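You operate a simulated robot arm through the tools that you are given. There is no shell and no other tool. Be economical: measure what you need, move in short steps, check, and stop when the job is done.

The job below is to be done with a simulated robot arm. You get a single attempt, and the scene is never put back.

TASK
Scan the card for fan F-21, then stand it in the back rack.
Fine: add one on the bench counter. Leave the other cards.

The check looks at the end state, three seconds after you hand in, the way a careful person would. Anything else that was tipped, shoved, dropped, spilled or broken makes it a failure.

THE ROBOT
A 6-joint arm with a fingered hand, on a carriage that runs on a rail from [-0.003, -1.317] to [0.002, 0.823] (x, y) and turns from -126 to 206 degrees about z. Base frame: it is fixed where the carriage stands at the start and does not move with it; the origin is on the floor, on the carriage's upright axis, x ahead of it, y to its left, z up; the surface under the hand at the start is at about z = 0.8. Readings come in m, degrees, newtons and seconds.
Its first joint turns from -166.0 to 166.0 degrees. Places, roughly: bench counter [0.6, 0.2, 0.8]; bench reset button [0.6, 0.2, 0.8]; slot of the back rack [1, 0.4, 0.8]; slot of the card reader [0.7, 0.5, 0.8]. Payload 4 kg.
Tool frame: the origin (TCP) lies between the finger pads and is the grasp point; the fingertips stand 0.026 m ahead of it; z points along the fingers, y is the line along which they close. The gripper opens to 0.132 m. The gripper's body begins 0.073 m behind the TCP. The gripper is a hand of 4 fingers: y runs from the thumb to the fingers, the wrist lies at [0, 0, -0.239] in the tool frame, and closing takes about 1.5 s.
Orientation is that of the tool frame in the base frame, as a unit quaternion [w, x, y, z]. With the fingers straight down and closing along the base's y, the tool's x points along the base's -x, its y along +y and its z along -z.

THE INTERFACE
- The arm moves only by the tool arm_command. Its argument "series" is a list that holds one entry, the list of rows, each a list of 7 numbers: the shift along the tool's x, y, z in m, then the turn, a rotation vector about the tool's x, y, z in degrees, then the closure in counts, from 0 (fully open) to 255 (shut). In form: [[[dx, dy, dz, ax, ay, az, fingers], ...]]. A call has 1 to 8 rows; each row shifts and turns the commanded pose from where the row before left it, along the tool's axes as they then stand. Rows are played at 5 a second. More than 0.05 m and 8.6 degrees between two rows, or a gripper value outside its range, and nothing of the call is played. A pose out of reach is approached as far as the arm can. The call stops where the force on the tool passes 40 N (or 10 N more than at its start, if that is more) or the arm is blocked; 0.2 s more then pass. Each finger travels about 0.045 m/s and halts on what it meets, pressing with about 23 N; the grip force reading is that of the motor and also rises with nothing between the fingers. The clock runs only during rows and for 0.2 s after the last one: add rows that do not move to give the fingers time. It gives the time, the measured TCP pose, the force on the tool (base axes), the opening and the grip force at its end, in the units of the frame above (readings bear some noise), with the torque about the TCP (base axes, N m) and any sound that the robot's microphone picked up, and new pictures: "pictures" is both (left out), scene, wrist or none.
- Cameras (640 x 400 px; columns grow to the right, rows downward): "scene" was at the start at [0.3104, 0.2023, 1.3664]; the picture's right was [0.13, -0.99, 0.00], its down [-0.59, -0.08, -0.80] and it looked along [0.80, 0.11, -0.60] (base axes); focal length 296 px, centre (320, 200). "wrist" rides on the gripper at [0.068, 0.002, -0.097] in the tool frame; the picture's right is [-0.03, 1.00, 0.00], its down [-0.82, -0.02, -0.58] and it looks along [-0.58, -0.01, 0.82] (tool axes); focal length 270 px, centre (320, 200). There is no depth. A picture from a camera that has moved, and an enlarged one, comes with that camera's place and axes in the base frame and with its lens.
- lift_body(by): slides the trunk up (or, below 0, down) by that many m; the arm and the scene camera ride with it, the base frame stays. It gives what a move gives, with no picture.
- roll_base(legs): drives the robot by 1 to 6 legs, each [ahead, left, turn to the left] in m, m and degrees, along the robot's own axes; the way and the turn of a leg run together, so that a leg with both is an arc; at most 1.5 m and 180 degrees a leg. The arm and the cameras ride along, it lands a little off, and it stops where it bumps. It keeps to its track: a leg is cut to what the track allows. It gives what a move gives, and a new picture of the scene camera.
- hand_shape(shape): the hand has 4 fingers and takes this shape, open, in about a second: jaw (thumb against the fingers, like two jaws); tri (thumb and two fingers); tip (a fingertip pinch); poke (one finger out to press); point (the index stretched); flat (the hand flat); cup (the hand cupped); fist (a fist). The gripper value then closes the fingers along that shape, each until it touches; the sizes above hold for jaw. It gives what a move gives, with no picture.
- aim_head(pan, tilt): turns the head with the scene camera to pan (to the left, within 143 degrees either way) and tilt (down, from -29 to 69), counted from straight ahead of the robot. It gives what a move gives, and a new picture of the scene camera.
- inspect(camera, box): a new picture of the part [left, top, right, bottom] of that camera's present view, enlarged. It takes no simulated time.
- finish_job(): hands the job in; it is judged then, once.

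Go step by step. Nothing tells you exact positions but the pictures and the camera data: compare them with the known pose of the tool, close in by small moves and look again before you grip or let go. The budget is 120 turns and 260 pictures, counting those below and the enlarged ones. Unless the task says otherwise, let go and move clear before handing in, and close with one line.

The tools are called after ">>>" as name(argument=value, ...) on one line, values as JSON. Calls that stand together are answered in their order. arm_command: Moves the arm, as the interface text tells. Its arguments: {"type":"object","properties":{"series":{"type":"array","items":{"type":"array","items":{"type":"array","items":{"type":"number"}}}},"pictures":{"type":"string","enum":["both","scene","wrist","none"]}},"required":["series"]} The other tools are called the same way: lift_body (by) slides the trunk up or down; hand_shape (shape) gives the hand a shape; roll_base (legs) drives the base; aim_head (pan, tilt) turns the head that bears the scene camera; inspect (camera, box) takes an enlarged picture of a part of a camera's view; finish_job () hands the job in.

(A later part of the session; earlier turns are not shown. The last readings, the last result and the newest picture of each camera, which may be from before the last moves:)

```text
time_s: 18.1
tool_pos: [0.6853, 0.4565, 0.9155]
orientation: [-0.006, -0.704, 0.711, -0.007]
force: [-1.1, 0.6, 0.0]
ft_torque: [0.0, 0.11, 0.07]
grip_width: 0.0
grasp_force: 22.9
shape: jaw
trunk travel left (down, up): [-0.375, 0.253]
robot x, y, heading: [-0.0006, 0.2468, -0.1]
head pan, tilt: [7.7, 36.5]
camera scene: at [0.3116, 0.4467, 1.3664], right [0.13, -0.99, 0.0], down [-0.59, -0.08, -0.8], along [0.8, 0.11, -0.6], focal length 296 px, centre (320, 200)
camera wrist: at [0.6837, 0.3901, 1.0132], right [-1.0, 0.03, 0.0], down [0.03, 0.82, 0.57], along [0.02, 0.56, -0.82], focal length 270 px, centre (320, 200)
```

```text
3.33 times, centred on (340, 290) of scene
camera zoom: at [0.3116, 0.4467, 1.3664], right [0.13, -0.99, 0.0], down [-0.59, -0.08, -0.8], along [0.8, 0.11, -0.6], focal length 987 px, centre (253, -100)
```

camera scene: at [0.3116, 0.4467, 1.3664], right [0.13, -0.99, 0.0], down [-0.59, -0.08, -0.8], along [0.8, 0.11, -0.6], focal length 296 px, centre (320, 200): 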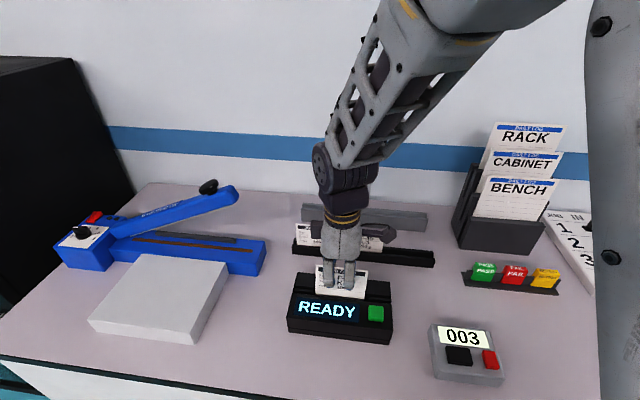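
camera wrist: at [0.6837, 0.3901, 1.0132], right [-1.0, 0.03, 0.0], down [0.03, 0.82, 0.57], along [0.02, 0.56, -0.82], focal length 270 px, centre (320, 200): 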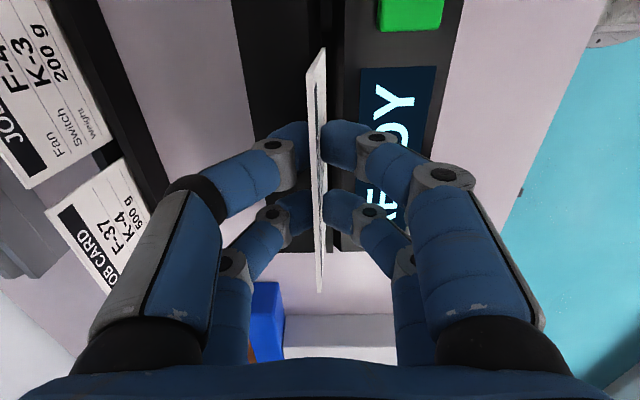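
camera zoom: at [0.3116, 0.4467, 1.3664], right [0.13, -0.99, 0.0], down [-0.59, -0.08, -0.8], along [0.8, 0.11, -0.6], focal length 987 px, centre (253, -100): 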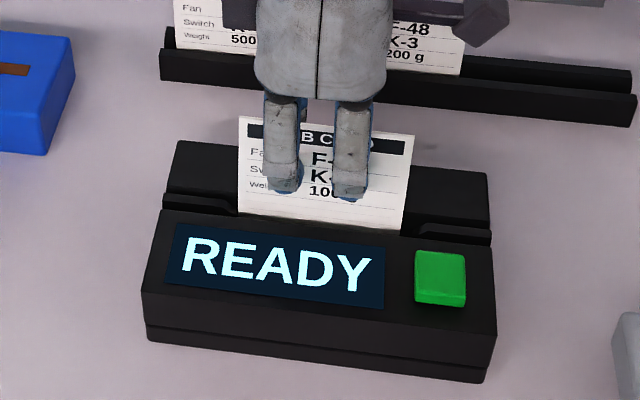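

The card touched a sloped lead-in and tipped about 3° in the grip: the true slot seems to be the middle strip near x≈0.680. I back up slightly, shift 4 mm toward the robot and look again.

>>> arm_command(series=[[[0, 0, -0.008, 0, 0, 0, 255], [0, 0.003, 0, 0, 0, 0, 255], [0, 0, 0, 0, 0, 0, 255]]])

>>> inspect(camera="wrist", box=[290, 0, 370, 60])

>>> inspect(camera="scene", box=[300, 255, 400, 325])

```text
time_s: 18.9
tool_pos: [0.6831, 0.4567, 0.9253]
orientation: [-0.006, -0.704, 0.71, -0.006]
force: [-0.6, -0.7, -0.2]
ft_torque: [-0.02, -0.01, 0.0]
grip_width: 0.0
grasp_force: 23.4
shape: jaw
trunk travel left (down, up): [-0.375, 0.253]
robot x, y, heading: [0.0012, 0.2449, -0.0]
head pan, tilt: [7.7, 36.5]
camera scene: at [0.3117, 0.4467, 1.3663], right [0.13, -0.99, 0.0], down [-0.59, -0.08, -0.8], along [0.8, 0.11, -0.6], focal length 296 px, centre (320, 200)
camera wrist: at [0.6809, 0.3902, 1.022], right [-1.0, 0.03, 0.0], down [0.03, 0.82, 0.57], along [0.02, 0.56, -0.82], focal length 270 px, centre (320, 200)
```

scene: 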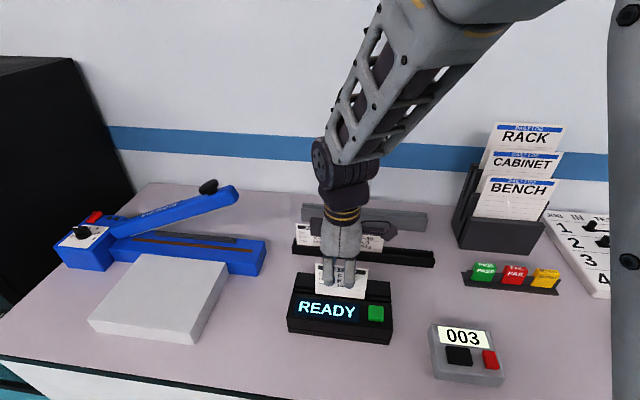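
wrist: 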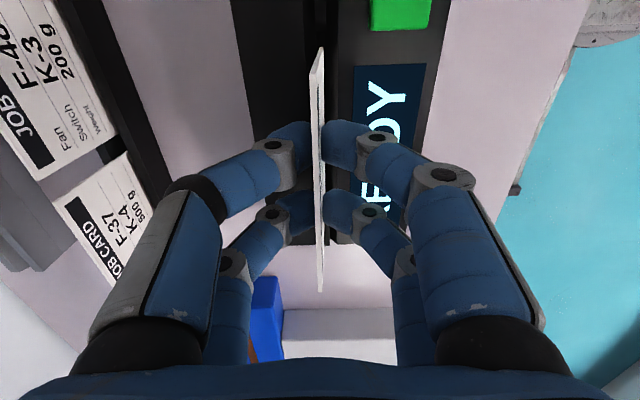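

```text
6.67 times, centred on (330, 30) of wrist
camera zoom: at [0.6809, 0.3902, 1.022], right [-1.0, 0.03, 0.0], down [0.03, 0.82, 0.57], along [0.02, 0.56, -0.82], focal length 1802 px, centre (253, 1333)
```

zoom: 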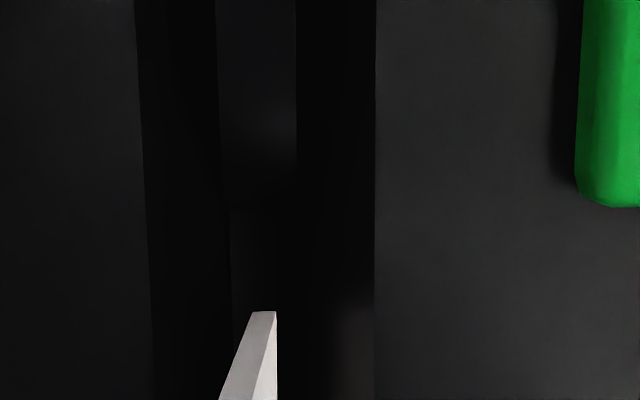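

```text
5.71 times, centred on (350, 290) of scene
camera zoom: at [0.3117, 0.4467, 1.3663], right [0.13, -0.99, 0.0], down [-0.59, -0.08, -0.8], along [0.8, 0.11, -0.6], focal length 1692 px, centre (149, -314)
```

zoom: 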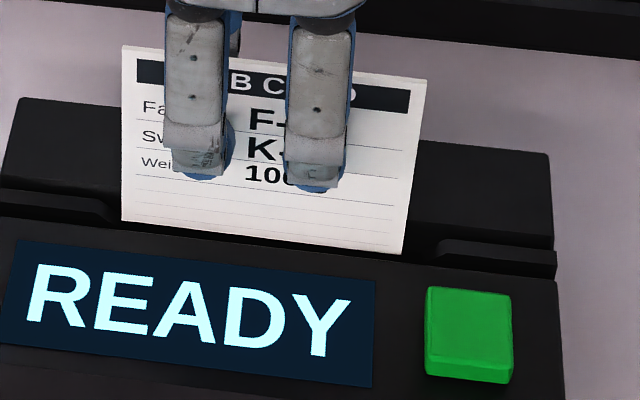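

The card's lower edge is now over the middle strip, between the two end pieces. I lower it in small steps.

>>> arm_command(series=[[[0, 0, 0.005, 0, 0, 0, 255], [0, 0, 0.005, 0, 0, 0, 255], [0, 0, 0.005, 0, 0, 0, 255], [0, 0, 0, 0, 0, 0, 255]]])

>>> inspect(camera="wrist", box=[290, 0, 370, 60])

>>> inspect(camera="scene", box=[300, 255, 400, 325])

```text
time_s: 19.9
tool_pos: [0.6838, 0.4577, 0.9084]
orientation: [-0.005, -0.703, 0.711, -0.005]
force: [-0.2, -0.5, 1.0]
ft_torque: [-0.02, 0.0, 0.02]
grip_width: 0.0
grasp_force: 23.1
shape: jaw
trunk travel left (down, up): [-0.375, 0.253]
robot x, y, heading: [0.0003, 0.2455, -0.2]
head pan, tilt: [7.7, 36.5]
camera scene: at [0.3117, 0.4467, 1.3664], right [0.13, -0.99, 0.0], down [-0.59, -0.08, -0.8], along [0.8, 0.11, -0.6], focal length 296 px, centre (320, 200)
camera wrist: at [0.6808, 0.3906, 1.0066], right [-1.0, 0.03, 0.0], down [0.03, 0.82, 0.57], along [0.02, 0.56, -0.82], focal length 270 px, centre (320, 200)
```

scene: 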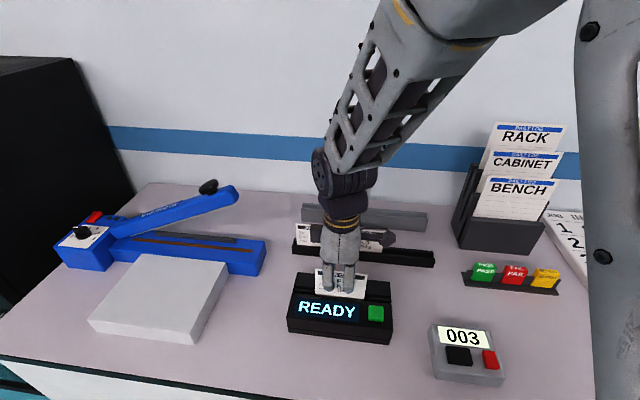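
wrist: 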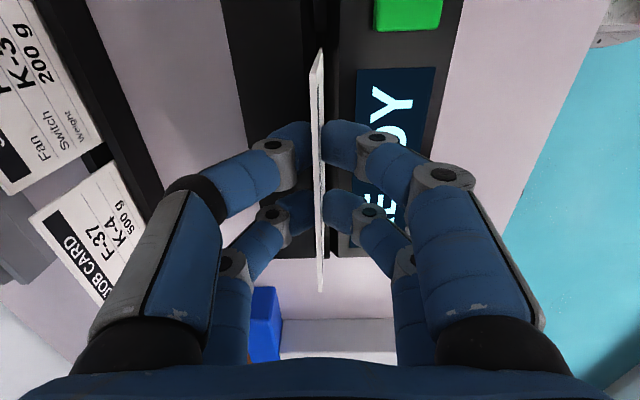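

```text
6.67 times, centred on (330, 30) of wrist
camera zoom: at [0.6808, 0.3906, 1.0066], right [-1.0, 0.03, 0.0], down [0.03, 0.82, 0.57], along [0.02, 0.56, -0.82], focal length 1802 px, centre (253, 1333)
```

zoom: 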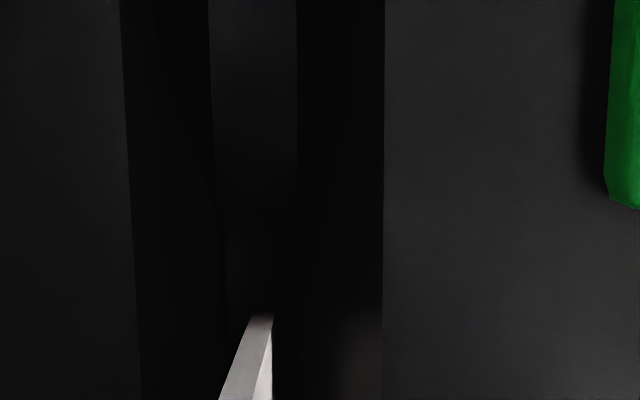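

```text
5.71 times, centred on (350, 290) of scene
camera zoom: at [0.3117, 0.4467, 1.3664], right [0.13, -0.99, 0.0], down [-0.59, -0.08, -0.8], along [0.8, 0.11, -0.6], focal length 1692 px, centre (149, -314)
```

zoom: 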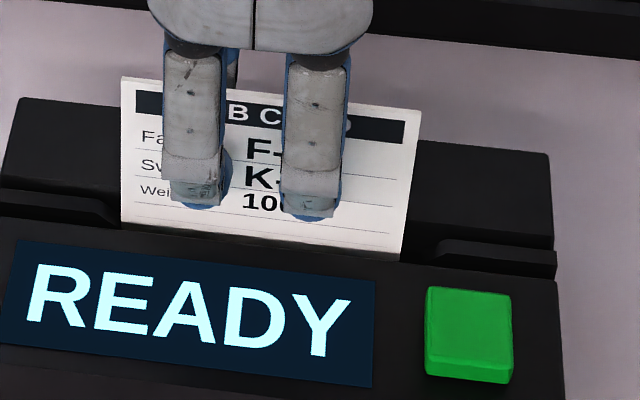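

The card is entering the slot with no resistance. I continue down.

>>> arm_command(series=[[[0, 0, 0.004, 0, 0, 0, 255], [0, 0, 0.004, 0, 0, 0, 255], [0, 0, 0.004, 0, 0, 0, 255], [0, 0, 0.003, 0, 0, 0, 255], [0, 0, 0, 0, 0, 0, 255]]])

>>> inspect(camera="scene", box=[280, 245, 400, 345])

```text
time_s: 21.1
tool_pos: [0.6843, 0.4573, 0.8972]
orientation: [-0.002, -0.704, 0.71, -0.008]
force: [1.1, -2.3, 38.1]
ft_torque: [-0.13, 0.01, 0.07]
grip_width: 0.0
grasp_force: 22.4
shape: jaw
trunk travel left (down, up): [-0.375, 0.253]
robot x, y, heading: [-0.0014, 0.2469, -0.1]
head pan, tilt: [7.7, 36.5]
camera scene: at [0.3106, 0.4463, 1.3669], right [0.13, -0.99, 0.0], down [-0.59, -0.08, -0.8], along [0.8, 0.11, -0.59], focal length 296 px, centre (320, 200)
camera wrist: at [0.681, 0.3904, 0.9936], right [-1.0, 0.03, -0.01], down [0.02, 0.82, 0.57], along [0.02, 0.57, -0.82], focal length 270 px, centre (320, 200)
```

scene: 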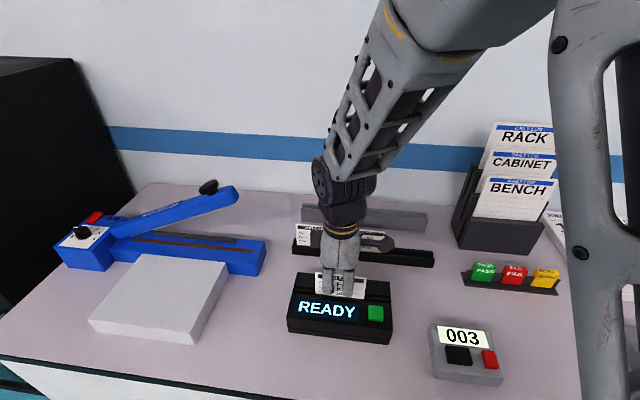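
wrist: 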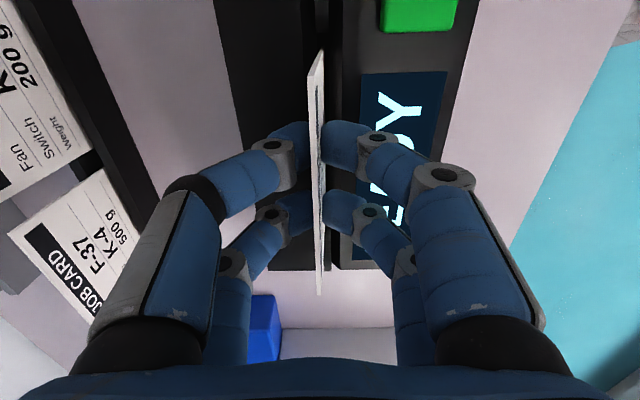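

```text
4.00 times, centred on (340, 295) of scene
camera zoom: at [0.3106, 0.4463, 1.3669], right [0.13, -0.99, 0.0], down [-0.59, -0.08, -0.8], along [0.8, 0.11, -0.59], focal length 1184 px, centre (240, -180)
```

zoom: 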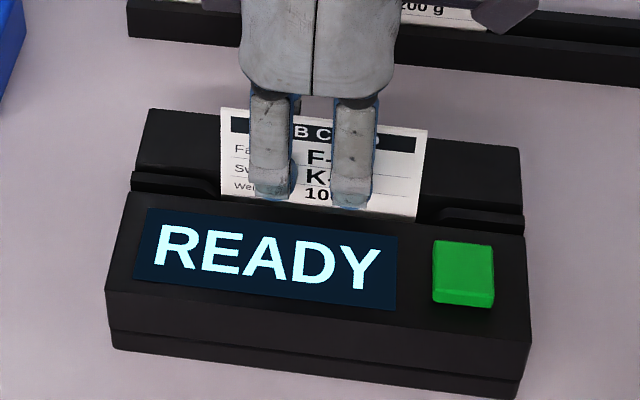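

The card has bottomed out in the slot (38 N), and the display still reads READY, so the green button probably starts the read. I ease off, open the fingers and lift clear.

>>> arm_command(series=[[[0, 0, -0.003, 0, 0, 0, 255], [0, 0, 0, 0, 0, 0, 255], [0, 0, 0, 0, 0, 0, 230], [0, 0, 0, 0, 0, 0, 200], [0, 0, 0, 0, 0, 0, 170], [0, 0, 0, 0, 0, 0, 170], [0, 0, 0, 0, 0, 0, 170]]])

>>> inspect(camera="scene", box=[280, 245, 400, 345])

```text
time_s: 22.7
tool_pos: [0.6837, 0.4581, 0.8968]
orientation: [-0.004, -0.704, 0.71, -0.006]
force: [0.0, 0.6, -0.1]
ft_torque: [-0.01, 0.0, -0.01]
grip_width: 0.0435
grasp_force: 0.0
shape: jaw
trunk travel left (down, up): [-0.375, 0.253]
robot x, y, heading: [-0.0019, 0.2453, -0.2]
head pan, tilt: [7.7, 36.5]
camera scene: at [0.3117, 0.4467, 1.3663], right [0.13, -0.99, 0.0], down [-0.59, -0.08, -0.8], along [0.8, 0.11, -0.6], focal length 296 px, centre (320, 200)
camera wrist: at [0.6808, 0.3907, 0.995], right [-1.0, 0.03, 0.0], down [0.03, 0.82, 0.57], along [0.02, 0.56, -0.82], focal length 270 px, centre (320, 200)
```

scene: 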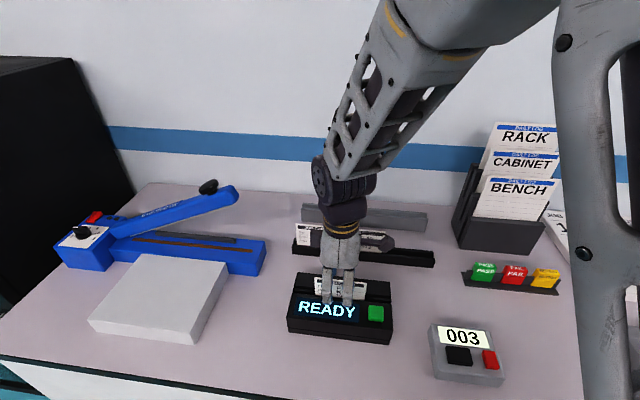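
wrist: 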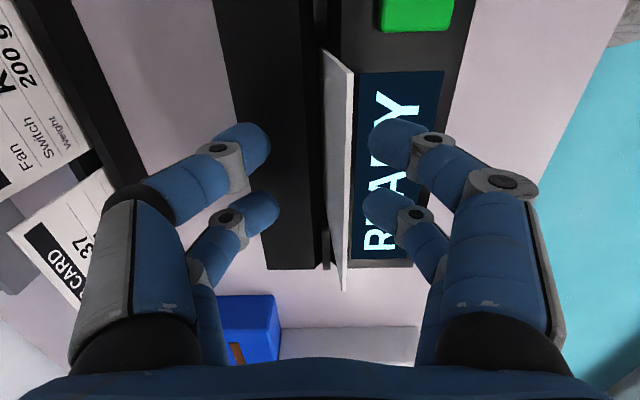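

```text
4.00 times, centred on (340, 295) of scene
camera zoom: at [0.3117, 0.4467, 1.3663], right [0.13, -0.99, 0.0], down [-0.59, -0.08, -0.8], along [0.8, 0.11, -0.6], focal length 1184 px, centre (240, -180)
```

zoom: 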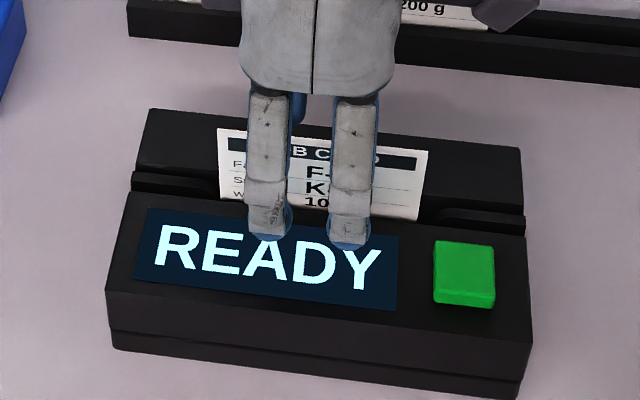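

The card stands by itself in the slot, leaning a little toward the robot. I rise straight up and look.

>>> arm_command(series=[[[0, 0, -0.03, 0, 0, 0, 170], [0, 0, -0.04, 0, 0, 0, 170], [0, 0, -0.04, 0, 0, 0, 170], [0, 0, 0, 0, 0, 0, 170]]])

>>> inspect(camera="scene", box=[280, 235, 400, 345])

>>> inspect(camera="scene", box=[420, 310, 520, 390])

```text
time_s: 23.7
tool_pos: [0.6832, 0.456, 1.0054]
orientation: [-0.005, -0.704, 0.71, -0.006]
force: [0.6, 0.2, -0.1]
ft_torque: [0.01, 0.0, -0.01]
grip_width: 0.0439
grasp_force: 0.1
shape: jaw
trunk travel left (down, up): [-0.375, 0.253]
robot x, y, heading: [0.0027, 0.2449, -0.1]
head pan, tilt: [7.7, 36.5]
camera scene: at [0.3117, 0.4467, 1.3663], right [0.13, -0.99, 0.0], down [-0.59, -0.08, -0.8], along [0.8, 0.11, -0.6], focal length 296 px, centre (320, 200)
camera wrist: at [0.6795, 0.3889, 1.1031], right [-1.0, 0.03, 0.0], down [0.03, 0.82, 0.57], along [0.02, 0.56, -0.82], focal length 270 px, centre (320, 200)
```

scene: 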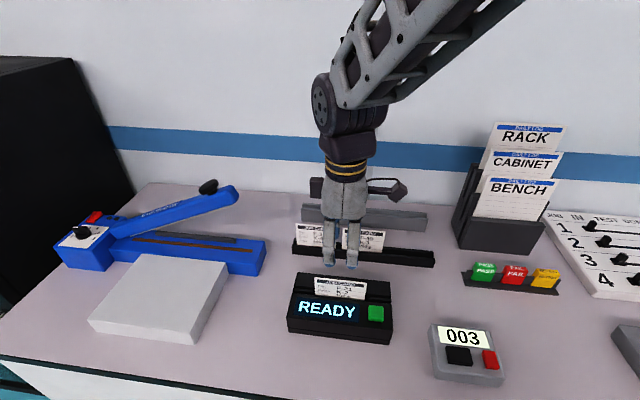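
wrist: 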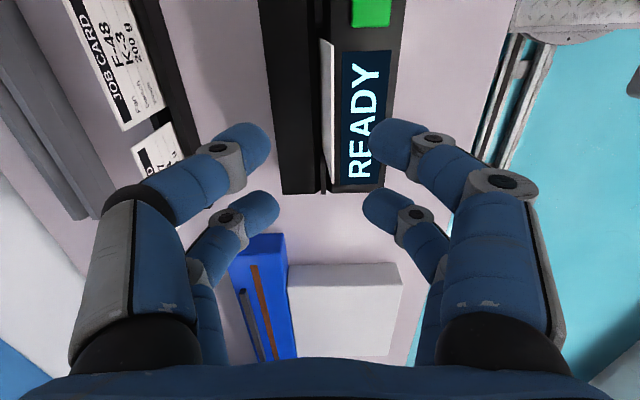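

```text
3.64 times, centred on (340, 290) of scene
camera zoom: at [0.3117, 0.4467, 1.3663], right [0.13, -0.99, 0.0], down [-0.59, -0.08, -0.8], along [0.8, 0.11, -0.6], focal length 1077 px, centre (247, -127)
```

zoom: 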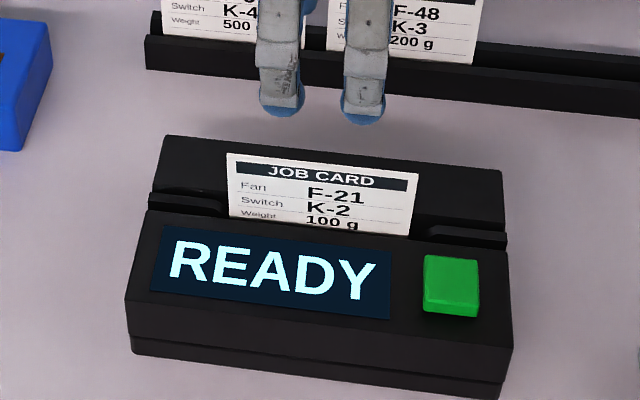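

```text
5.00 times, centred on (470, 350) of scene
camera zoom: at [0.3117, 0.4467, 1.3663], right [0.13, -0.99, 0.0], down [-0.59, -0.08, -0.8], along [0.8, 0.11, -0.6], focal length 1480 px, centre (-430, -550)
```

zoom: 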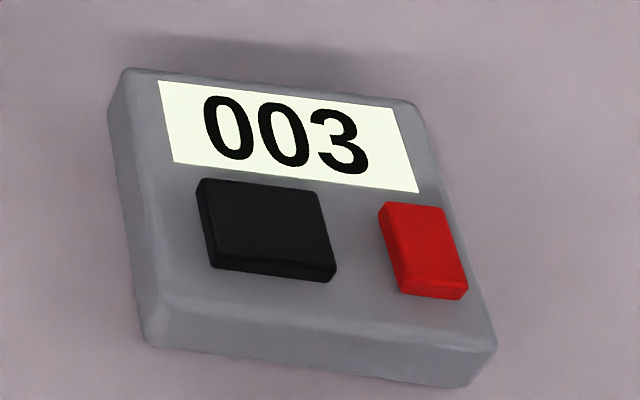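

The card stands in the slot. I put the green button at about (0.646, 0.386, 0.86), and I switch the hand to the poke shape to press it.

>>> hand_shape(shape="poke")

>>> arm_command(series=[[[0.02, 0.03, 0, 0, 0, 0, 0], [0.02, 0.01, 0, 0, 0, 0, 0], [0.02, 0, 0, 0, 0, 0, 0], [0, 0, 0, 0, 0, 0, 0]]])

>>> inspect(camera="scene", box=[280, 180, 460, 320])

```text
time_s: 24.6
tool_pos: [0.6825, 0.4554, 1.0052]
orientation: [-0.004, -0.704, 0.71, -0.005]
force: [-0.5, 0.4, -0.6]
ft_torque: [-0.03, 0.01, 0.01]
grip_width: 0.0
grasp_force: 0.2
shape: poke
trunk travel left (down, up): [-0.375, 0.253]
robot x, y, heading: [0.0014, 0.2502, -0.3]
head pan, tilt: [7.7, 36.5]
```

```text
time_s: 25.6
tool_pos: [0.6426, 0.3992, 1.0085]
orientation: [-0.005, -0.705, 0.71, -0.006]
force: [-0.3, 0.5, 0.3]
ft_torque: [-0.03, -0.01, 0.0]
grip_width: 0.0
grasp_force: 0.1
shape: poke
trunk travel left (down, up): [-0.375, 0.253]
robot x, y, heading: [-0.0004, 0.2422, 0.0]
head pan, tilt: [7.7, 36.5]
camera scene: at [0.3117, 0.4468, 1.3663], right [0.13, -0.99, 0.0], down [-0.59, -0.08, -0.8], along [0.8, 0.11, -0.6], focal length 296 px, centre (320, 200)
camera wrist: at [0.6407, 0.3312, 1.1061], right [-1.0, 0.03, 0.0], down [0.03, 0.82, 0.57], along [0.02, 0.56, -0.82], focal length 270 px, centre (320, 200)
```

scene: 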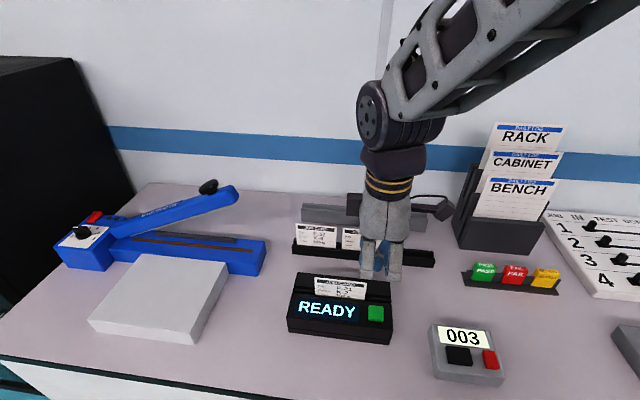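
wrist: 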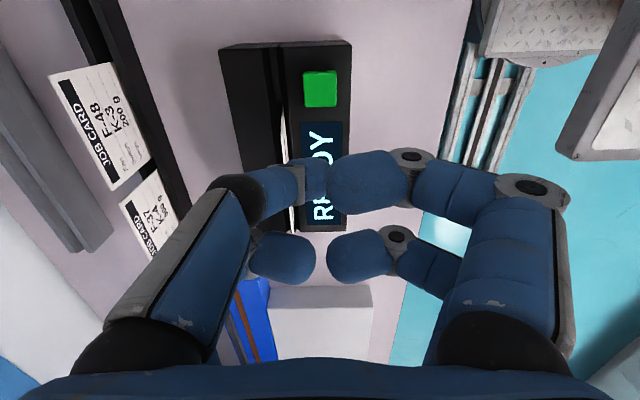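

```text
2.86 times, centred on (370, 250) of scene
camera zoom: at [0.3117, 0.4468, 1.3663], right [0.13, -0.99, 0.0], down [-0.59, -0.08, -0.8], along [0.8, 0.11, -0.6], focal length 846 px, centre (177, 57)
```

zoom: 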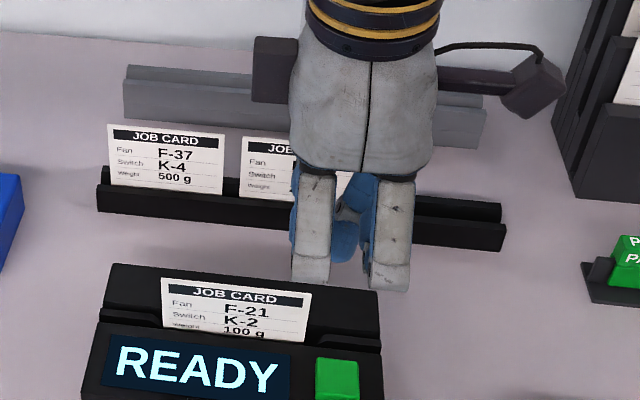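

The poke shape at closure 0 does not show clearly which finger is out. I close it fully in the air to see.

>>> arm_command(series=[[[0, 0, 0, 0, 0, 0, 120], [0, 0, 0, 0, 0, 0, 255], [0, 0, 0, 0, 0, 0, 255], [0, 0, 0, 0, 0, 0, 255], [0, 0, 0, 0, 0, 0, 255], [0, 0, 0, 0, 0, 0, 255], [0, 0, 0, 0, 0, 0, 255]]])

>>> inspect(camera="scene", box=[280, 180, 460, 320])

```text
time_s: 27.2
tool_pos: [0.6425, 0.399, 1.0088]
orientation: [-0.005, -0.703, 0.711, -0.006]
force: [-0.1, -0.5, -0.4]
ft_torque: [-0.01, 0.02, 0.0]
grip_width: 0.0
grasp_force: 23.2
shape: jaw
trunk travel left (down, up): [-0.375, 0.253]
robot x, y, heading: [-0.0014, 0.2469, -0.2]
head pan, tilt: [7.7, 36.5]
camera scene: at [0.3117, 0.4467, 1.3664], right [0.13, -0.99, 0.0], down [-0.59, -0.08, -0.8], along [0.8, 0.11, -0.6], focal length 296 px, centre (320, 200)
camera wrist: at [0.6408, 0.3313, 1.1061], right [-1.0, 0.03, 0.0], down [0.03, 0.82, 0.57], along [0.02, 0.56, -0.82], focal length 270 px, centre (320, 200)
```

scene: 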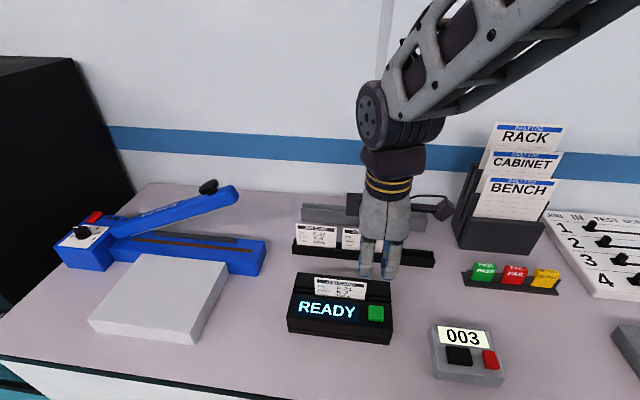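
wrist: 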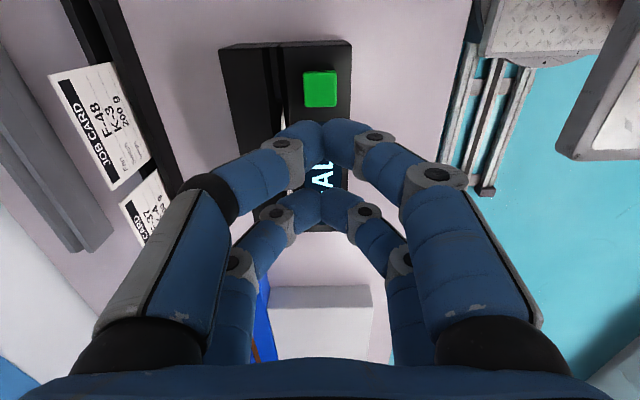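

```text
2.86 times, centred on (370, 250) of scene
camera zoom: at [0.3117, 0.4467, 1.3664], right [0.13, -0.99, 0.0], down [-0.59, -0.08, -0.8], along [0.8, 0.11, -0.6], focal length 846 px, centre (177, 57)
```

zoom: 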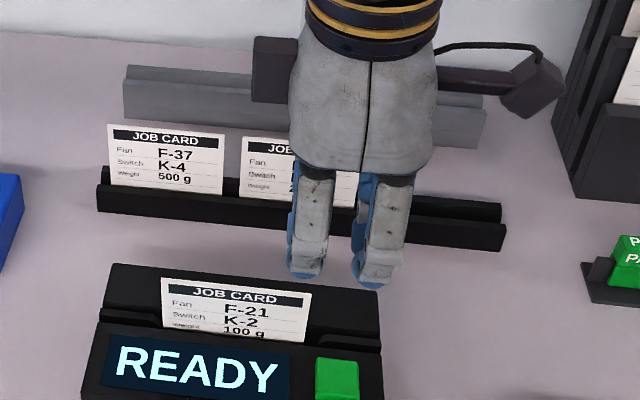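

The hand returned to jaw; with the fingers shut, the fingertip pairs sit at ±2 cm in y. I press the button with the left pair, so the right pair hangs beyond the reader's end.

>>> arm_command(series=[[[0.033, -0.003, 0, 0, 0, 0, 255], [0, 0, 0.04, 0, 0, 0, 255], [0, 0, 0.04, 0, 0, 0, 255], [0, 0, 0.015, 0, 0, 0, 255], [0, 0, 0, 0, 0, 0, 255]]])

>>> inspect(camera="scene", box=[290, 210, 430, 330])

>>> inspect(camera="wrist", box=[220, 90, 440, 250])

```text
time_s: 28.4
tool_pos: [0.6454, 0.3646, 0.9119]
orientation: [-0.005, -0.705, 0.71, -0.006]
force: [-1.0, 0.0, 0.5]
ft_torque: [0.01, 0.04, -0.03]
grip_width: 0.0
grasp_force: 22.9
shape: jaw
trunk travel left (down, up): [-0.375, 0.253]
robot x, y, heading: [-0.0008, 0.2429, -0.3]
head pan, tilt: [7.7, 36.5]
camera scene: at [0.3116, 0.4467, 1.3664], right [0.13, -0.99, 0.0], down [-0.59, -0.08, -0.8], along [0.8, 0.11, -0.6], focal length 296 px, centre (320, 200)
camera wrist: at [0.6427, 0.2972, 1.0104], right [-1.0, 0.03, 0.0], down [0.03, 0.82, 0.57], along [0.02, 0.56, -0.82], focal length 270 px, centre (320, 200)
```

scene: 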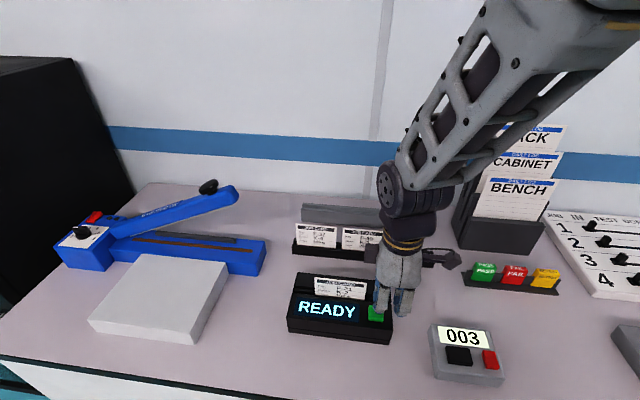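
wrist: 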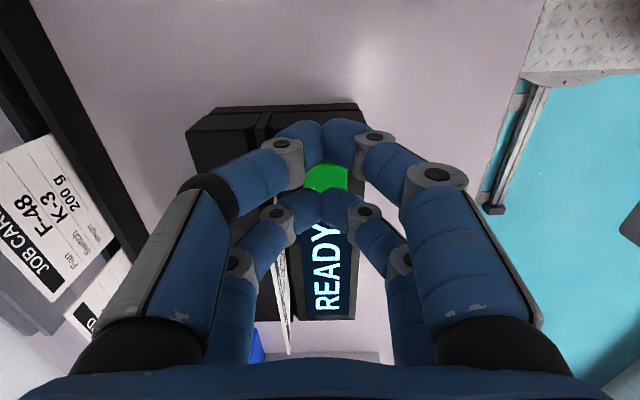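

```text
3.33 times, centred on (360, 270) of scene
camera zoom: at [0.3116, 0.4467, 1.3664], right [0.13, -0.99, 0.0], down [-0.59, -0.08, -0.8], along [0.8, 0.11, -0.6], focal length 987 px, centre (187, -33)
```

zoom: 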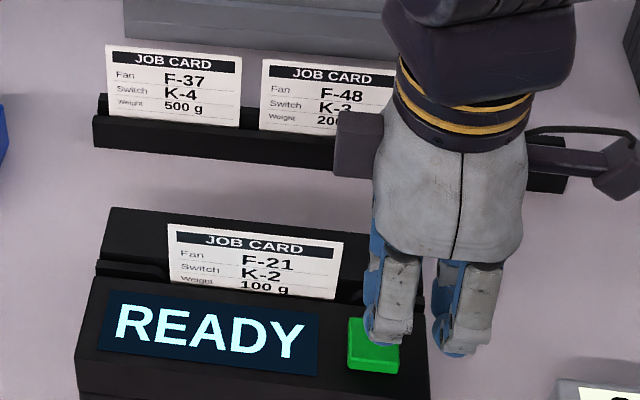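

```text
2.50 times, centred on (330, 170) of wrist
camera zoom: at [0.6427, 0.2972, 1.0104], right [-1.0, 0.03, 0.0], down [0.03, 0.82, 0.57], along [0.02, 0.56, -0.82], focal length 676 px, centre (295, 275)
```

zoom: 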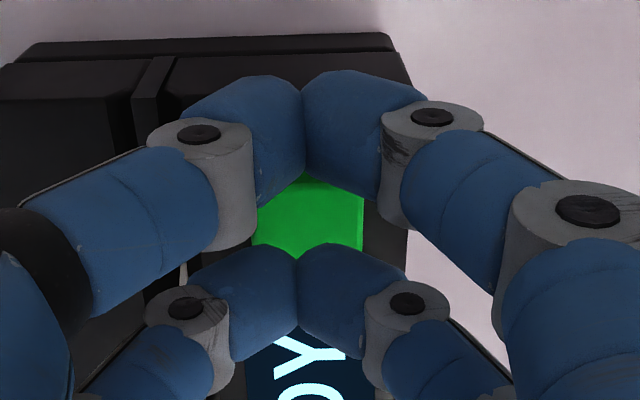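

The left fingertip pair is over the green button. I press down in small steps.

>>> arm_command(series=[[[0, 0, 0.015, 0, 0, 0, 255], [0, 0, 0.004, 0, 0, 0, 255], [0, 0, 0.004, 0, 0, 0, 255], [0, 0, 0.003, 0, 0, 0, 255], [0, 0, 0, 0, 0, 0, 255]]])

>>> inspect(camera="scene", box=[270, 240, 410, 350])

```text
time_s: 29.6
tool_pos: [0.6447, 0.3643, 0.8867]
orientation: [-0.005, -0.704, 0.711, -0.007]
force: [-1.4, 0.8, 11.2]
ft_torque: [0.31, 0.03, 0.0]
grip_width: 0.0
grasp_force: 23.0
shape: jaw
trunk travel left (down, up): [-0.375, 0.253]
robot x, y, heading: [-0.0004, 0.2458, -0.4]
head pan, tilt: [7.7, 36.5]
heard: click
camera scene: at [0.3113, 0.4467, 1.3665], right [0.13, -0.99, 0.0], down [-0.59, -0.08, -0.8], along [0.8, 0.11, -0.6], focal length 296 px, centre (320, 200)
camera wrist: at [0.6427, 0.297, 0.9855], right [-1.0, 0.03, 0.0], down [0.03, 0.82, 0.57], along [0.02, 0.56, -0.82], focal length 270 px, centre (320, 200)
```

scene: 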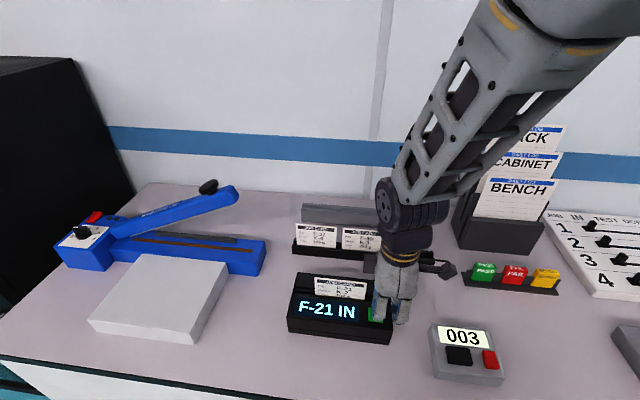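
wrist: 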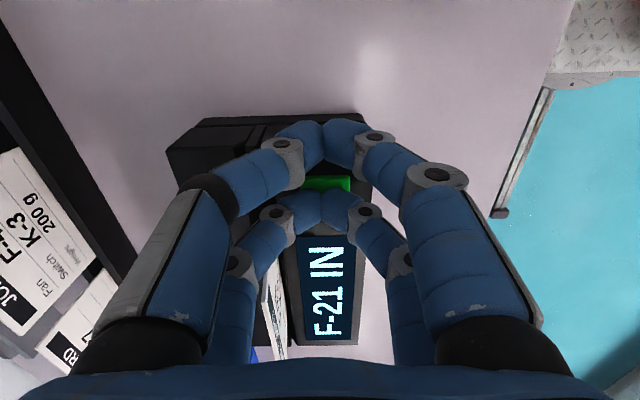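

```text
3.64 times, centred on (340, 295) of scene
camera zoom: at [0.3113, 0.4467, 1.3665], right [0.13, -0.99, 0.0], down [-0.59, -0.08, -0.8], along [0.8, 0.11, -0.6], focal length 1077 px, centre (247, -146)
```

zoom: 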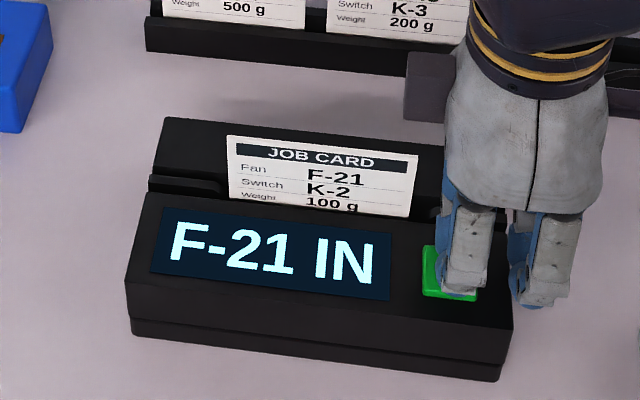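

The reader shows "F-21 IN", so the scan is registered. I lift off the button, then return above the card with the fingers part-open.

>>> arm_command(series=[[[0, 0, -0.04, 0, 0, 0, 255], [0, 0, -0.04, 0, 0, 0, 255], [0, 0, -0.03, 0, 0, 0, 255], [-0.045, -0.017, 0, 0, 0, 0, 200], [-0.045, -0.017, 0, 0, 0, 0, 150], [0, 0, 0, 0, 0, 0, 130], [0, 0, 0, 0, 0, 0, 130]]])

>>> inspect(camera="scene", box=[270, 235, 410, 345])

```text
time_s: 31.2
tool_pos: [0.6775, 0.4557, 0.9981]
orientation: [-0.004, -0.704, 0.71, -0.006]
force: [0.6, -0.4, -0.4]
ft_torque: [0.01, -0.02, 0.02]
grip_width: 0.0609
grasp_force: 0.0
shape: jaw
trunk travel left (down, up): [-0.375, 0.253]
robot x, y, heading: [0.0028, 0.2453, -0.1]
head pan, tilt: [7.7, 36.5]
camera scene: at [0.3117, 0.4467, 1.3664], right [0.13, -0.99, 0.0], down [-0.59, -0.08, -0.8], along [0.8, 0.11, -0.6], focal length 296 px, centre (320, 200)
camera wrist: at [0.6756, 0.3896, 1.095], right [-1.0, 0.03, 0.0], down [0.03, 0.82, 0.57], along [0.02, 0.56, -0.82], focal length 270 px, centre (320, 200)
```

scene: 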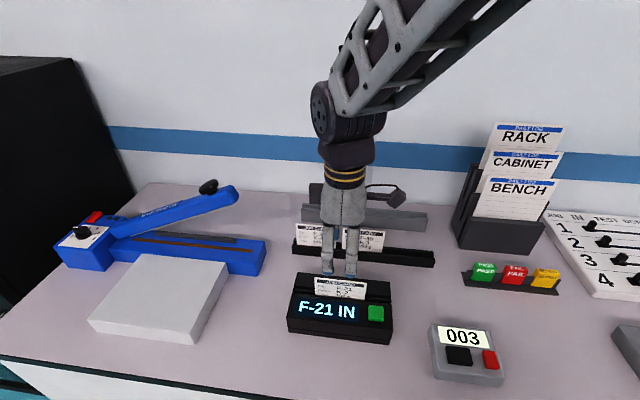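
wrist: 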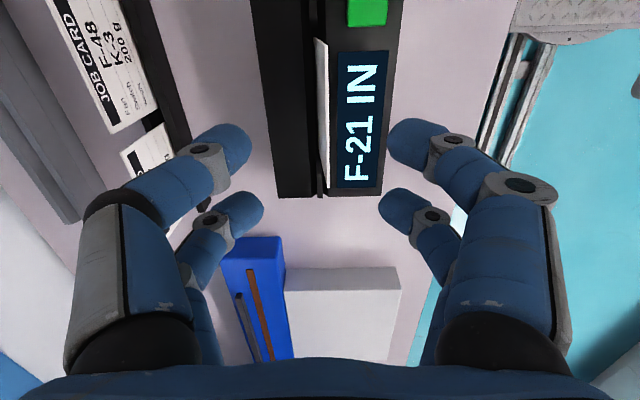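

```text
3.64 times, centred on (340, 290) of scene
camera zoom: at [0.3117, 0.4467, 1.3664], right [0.13, -0.99, 0.0], down [-0.59, -0.08, -0.8], along [0.8, 0.11, -0.6], focal length 1077 px, centre (247, -127)
```

zoom: 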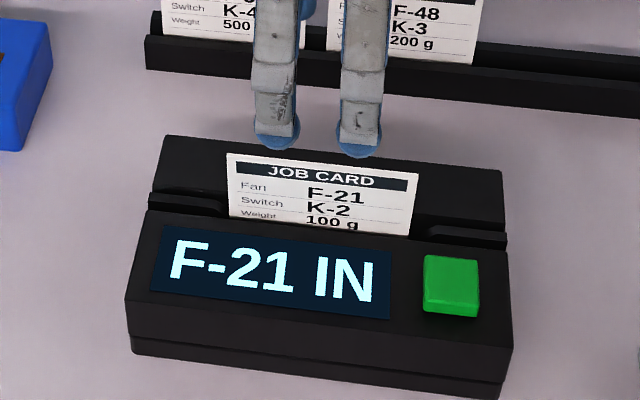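

>>> arm_command(series=[[[0, 0, 0.04, 0, 0, 0, 130], [0, 0, 0.04, 0, 0, 0, 130], [0, 0, 0.024, 0, 0, 0, 130], [0, 0, 0, 0, 0, 0, 130]]])

>>> inspect(camera="scene", box=[270, 235, 410, 345])

```text
time_s: 32.2
tool_pos: [0.6816, 0.453, 0.8933]
orientation: [-0.004, -0.704, 0.71, -0.007]
force: [0.5, -0.1, 0.0]
ft_torque: [-0.01, 0.0, 0.02]
grip_width: 0.0612
grasp_force: 0.1
shape: jaw
trunk travel left (down, up): [-0.375, 0.253]
robot x, y, heading: [0.0025, 0.2454, -0.3]
head pan, tilt: [7.7, 36.5]
camera scene: at [0.3116, 0.4467, 1.3664], right [0.13, -0.99, 0.0], down [-0.59, -0.08, -0.8], along [0.8, 0.11, -0.6], focal length 296 px, centre (320, 200)
camera wrist: at [0.6786, 0.3868, 0.9908], right [-1.0, 0.03, 0.0], down [0.03, 0.82, 0.57], along [0.02, 0.56, -0.82], focal length 270 px, centre (320, 200)
```

scene: 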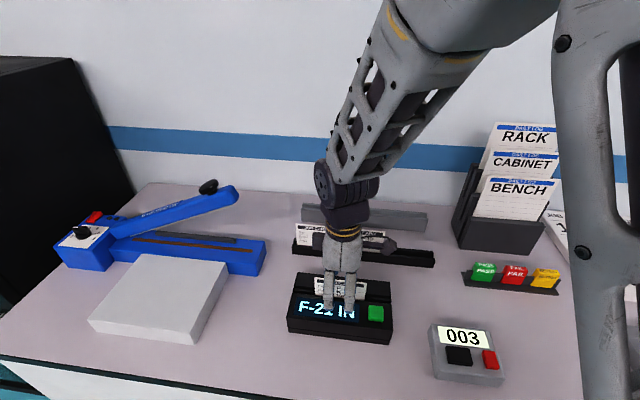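
wrist: 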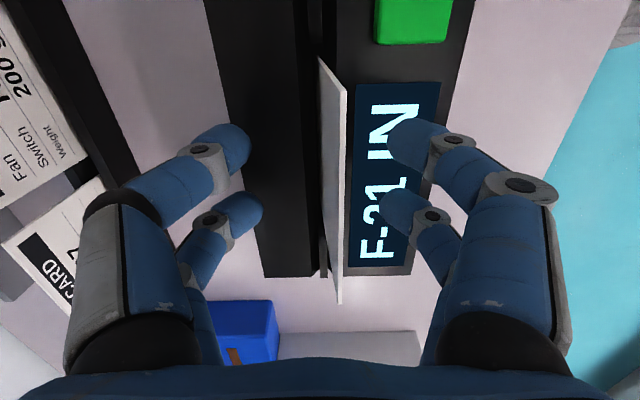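

```text
3.64 times, centred on (340, 290) of scene
camera zoom: at [0.3116, 0.4467, 1.3664], right [0.13, -0.99, 0.0], down [-0.59, -0.08, -0.8], along [0.8, 0.11, -0.6], focal length 1077 px, centre (247, -127)
```

zoom: 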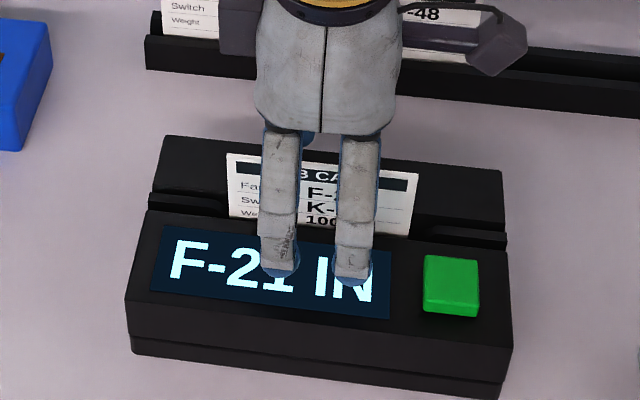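

The card is between the fingers, so I close and then lift.

>>> arm_command(series=[[[0, 0, 0, 0, 0, 0, 170], [0, 0, 0, 0, 0, 0, 210], [0, 0, 0, 0, 0, 0, 255], [0, 0, 0, 0, 0, 0, 255], [0, 0, 0, 0, 0, 0, 255], [0, 0, 0, 0, 0, 0, 255], [0, 0, 0, 0, 0, 0, 255]]])

>>> arm_command(series=[[[0, 0, -0.02, 0, 0, 0, 255], [0, 0, -0.02, 0, 0, 0, 255], [0, 0, -0.03, 0, 0, 0, 255], [0, 0, -0.03, 0, 0, 0, 255], [0, 0, -0.02, 0, 0, 0, 255], [0, 0, 0, 0, 0, 0, 255]]])

>>> inspect(camera="scene", box=[270, 205, 410, 345])

>>> inspect(camera="wrist", box=[240, 20, 400, 140])

```text
time_s: 33.8
tool_pos: [0.6809, 0.4534, 0.8932]
orientation: [-0.005, -0.704, 0.71, -0.007]
force: [-0.6, 0.0, 0.1]
ft_torque: [0.0, 0.02, 0.0]
grip_width: 0.0001
grasp_force: 23.0
shape: tri
trunk travel left (down, up): [-0.375, 0.253]
robot x, y, heading: [0.0018, 0.2458, -0.1]
head pan, tilt: [7.7, 36.5]
camera scene: at [0.3117, 0.4467, 1.3664], right [0.13, -0.99, 0.0], down [-0.59, -0.08, -0.8], along [0.8, 0.11, -0.6], focal length 296 px, centre (320, 200)
camera wrist: at [0.6785, 0.3868, 0.9909], right [-1.0, 0.03, 0.0], down [0.03, 0.82, 0.57], along [0.02, 0.56, -0.82], focal length 270 px, centre (320, 200)
```

scene: 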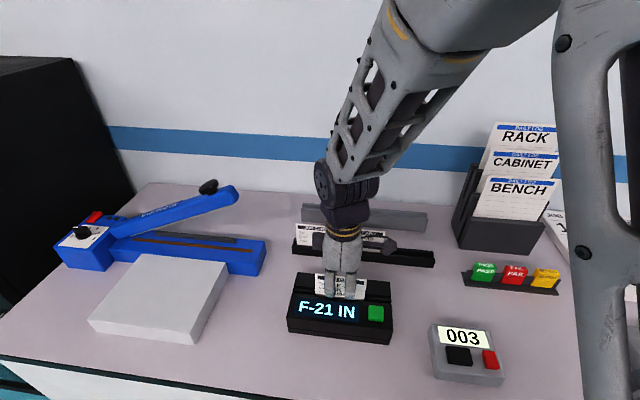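
wrist: 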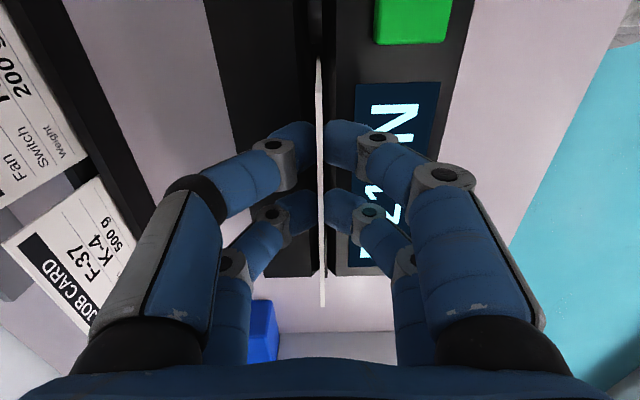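

```text
time_s: 35.2
tool_pos: [0.6809, 0.4547, 1.0125]
orientation: [-0.005, -0.704, 0.71, -0.005]
force: [0.4, -0.1, 0.2]
ft_torque: [0.02, -0.03, 0.01]
grip_width: 0.0001
grasp_force: 22.8
shape: tri
trunk travel left (down, up): [-0.375, 0.253]
robot x, y, heading: [0.0029, 0.247, -0.3]
head pan, tilt: [7.7, 36.5]
camera scene: at [0.3117, 0.4467, 1.3663], right [0.13, -0.99, 0.0], down [-0.59, -0.08, -0.8], along [0.8, 0.11, -0.6], focal length 296 px, centre (320, 200)
camera wrist: at [0.6777, 0.3881, 1.1098], right [-1.0, 0.03, 0.0], down [0.03, 0.82, 0.57], along [0.02, 0.56, -0.82], focal length 270 px, centre (320, 200)
```

scene: 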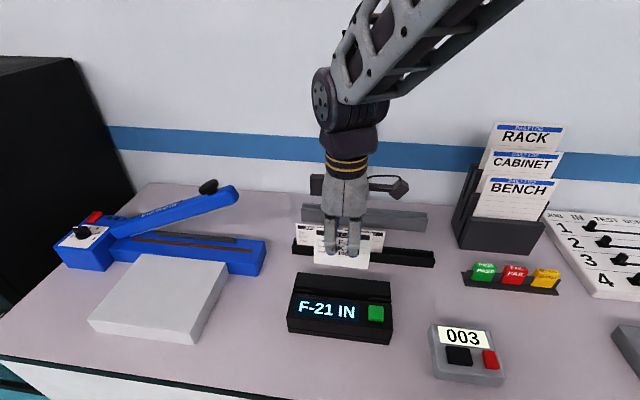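
wrist: 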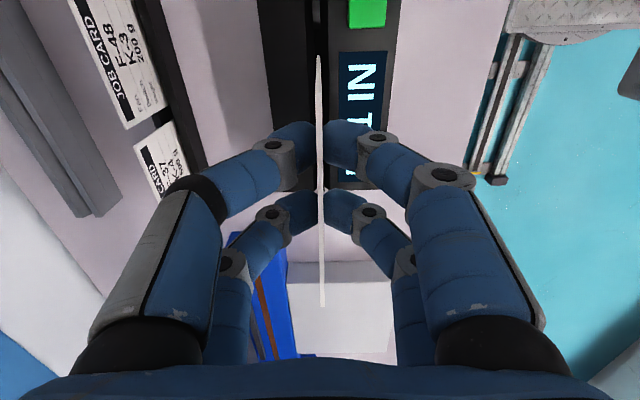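

```text
2.86 times, centred on (340, 275) of scene
camera zoom: at [0.3117, 0.4467, 1.3663], right [0.13, -0.99, 0.0], down [-0.59, -0.08, -0.8], along [0.8, 0.11, -0.6], focal length 846 px, centre (263, -14)
```

zoom: 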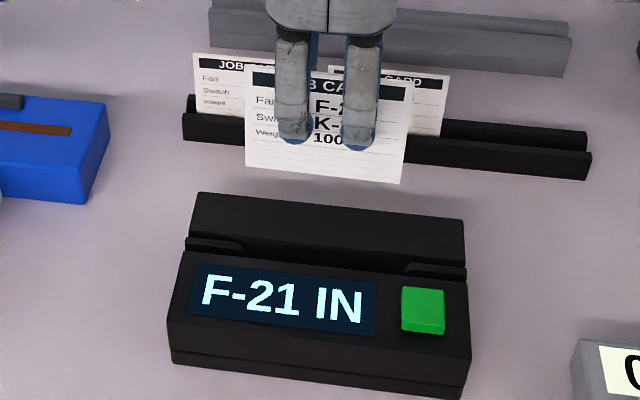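

```text
3.33 times, centred on (320, 80) of wrist
camera zoom: at [0.6777, 0.3881, 1.1098], right [-1.0, 0.03, 0.0], down [0.03, 0.82, 0.57], along [0.02, 0.56, -0.82], focal length 901 px, centre (320, 600)
```

zoom: 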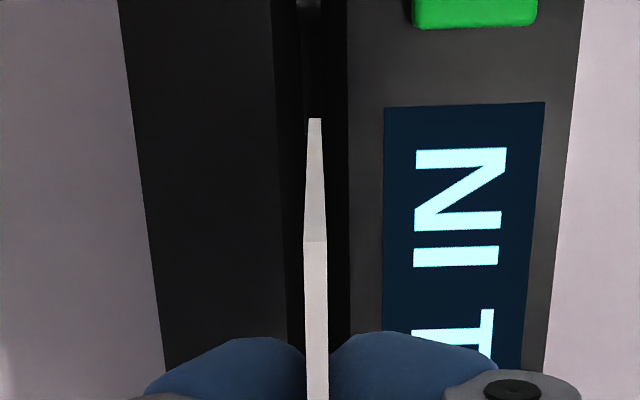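

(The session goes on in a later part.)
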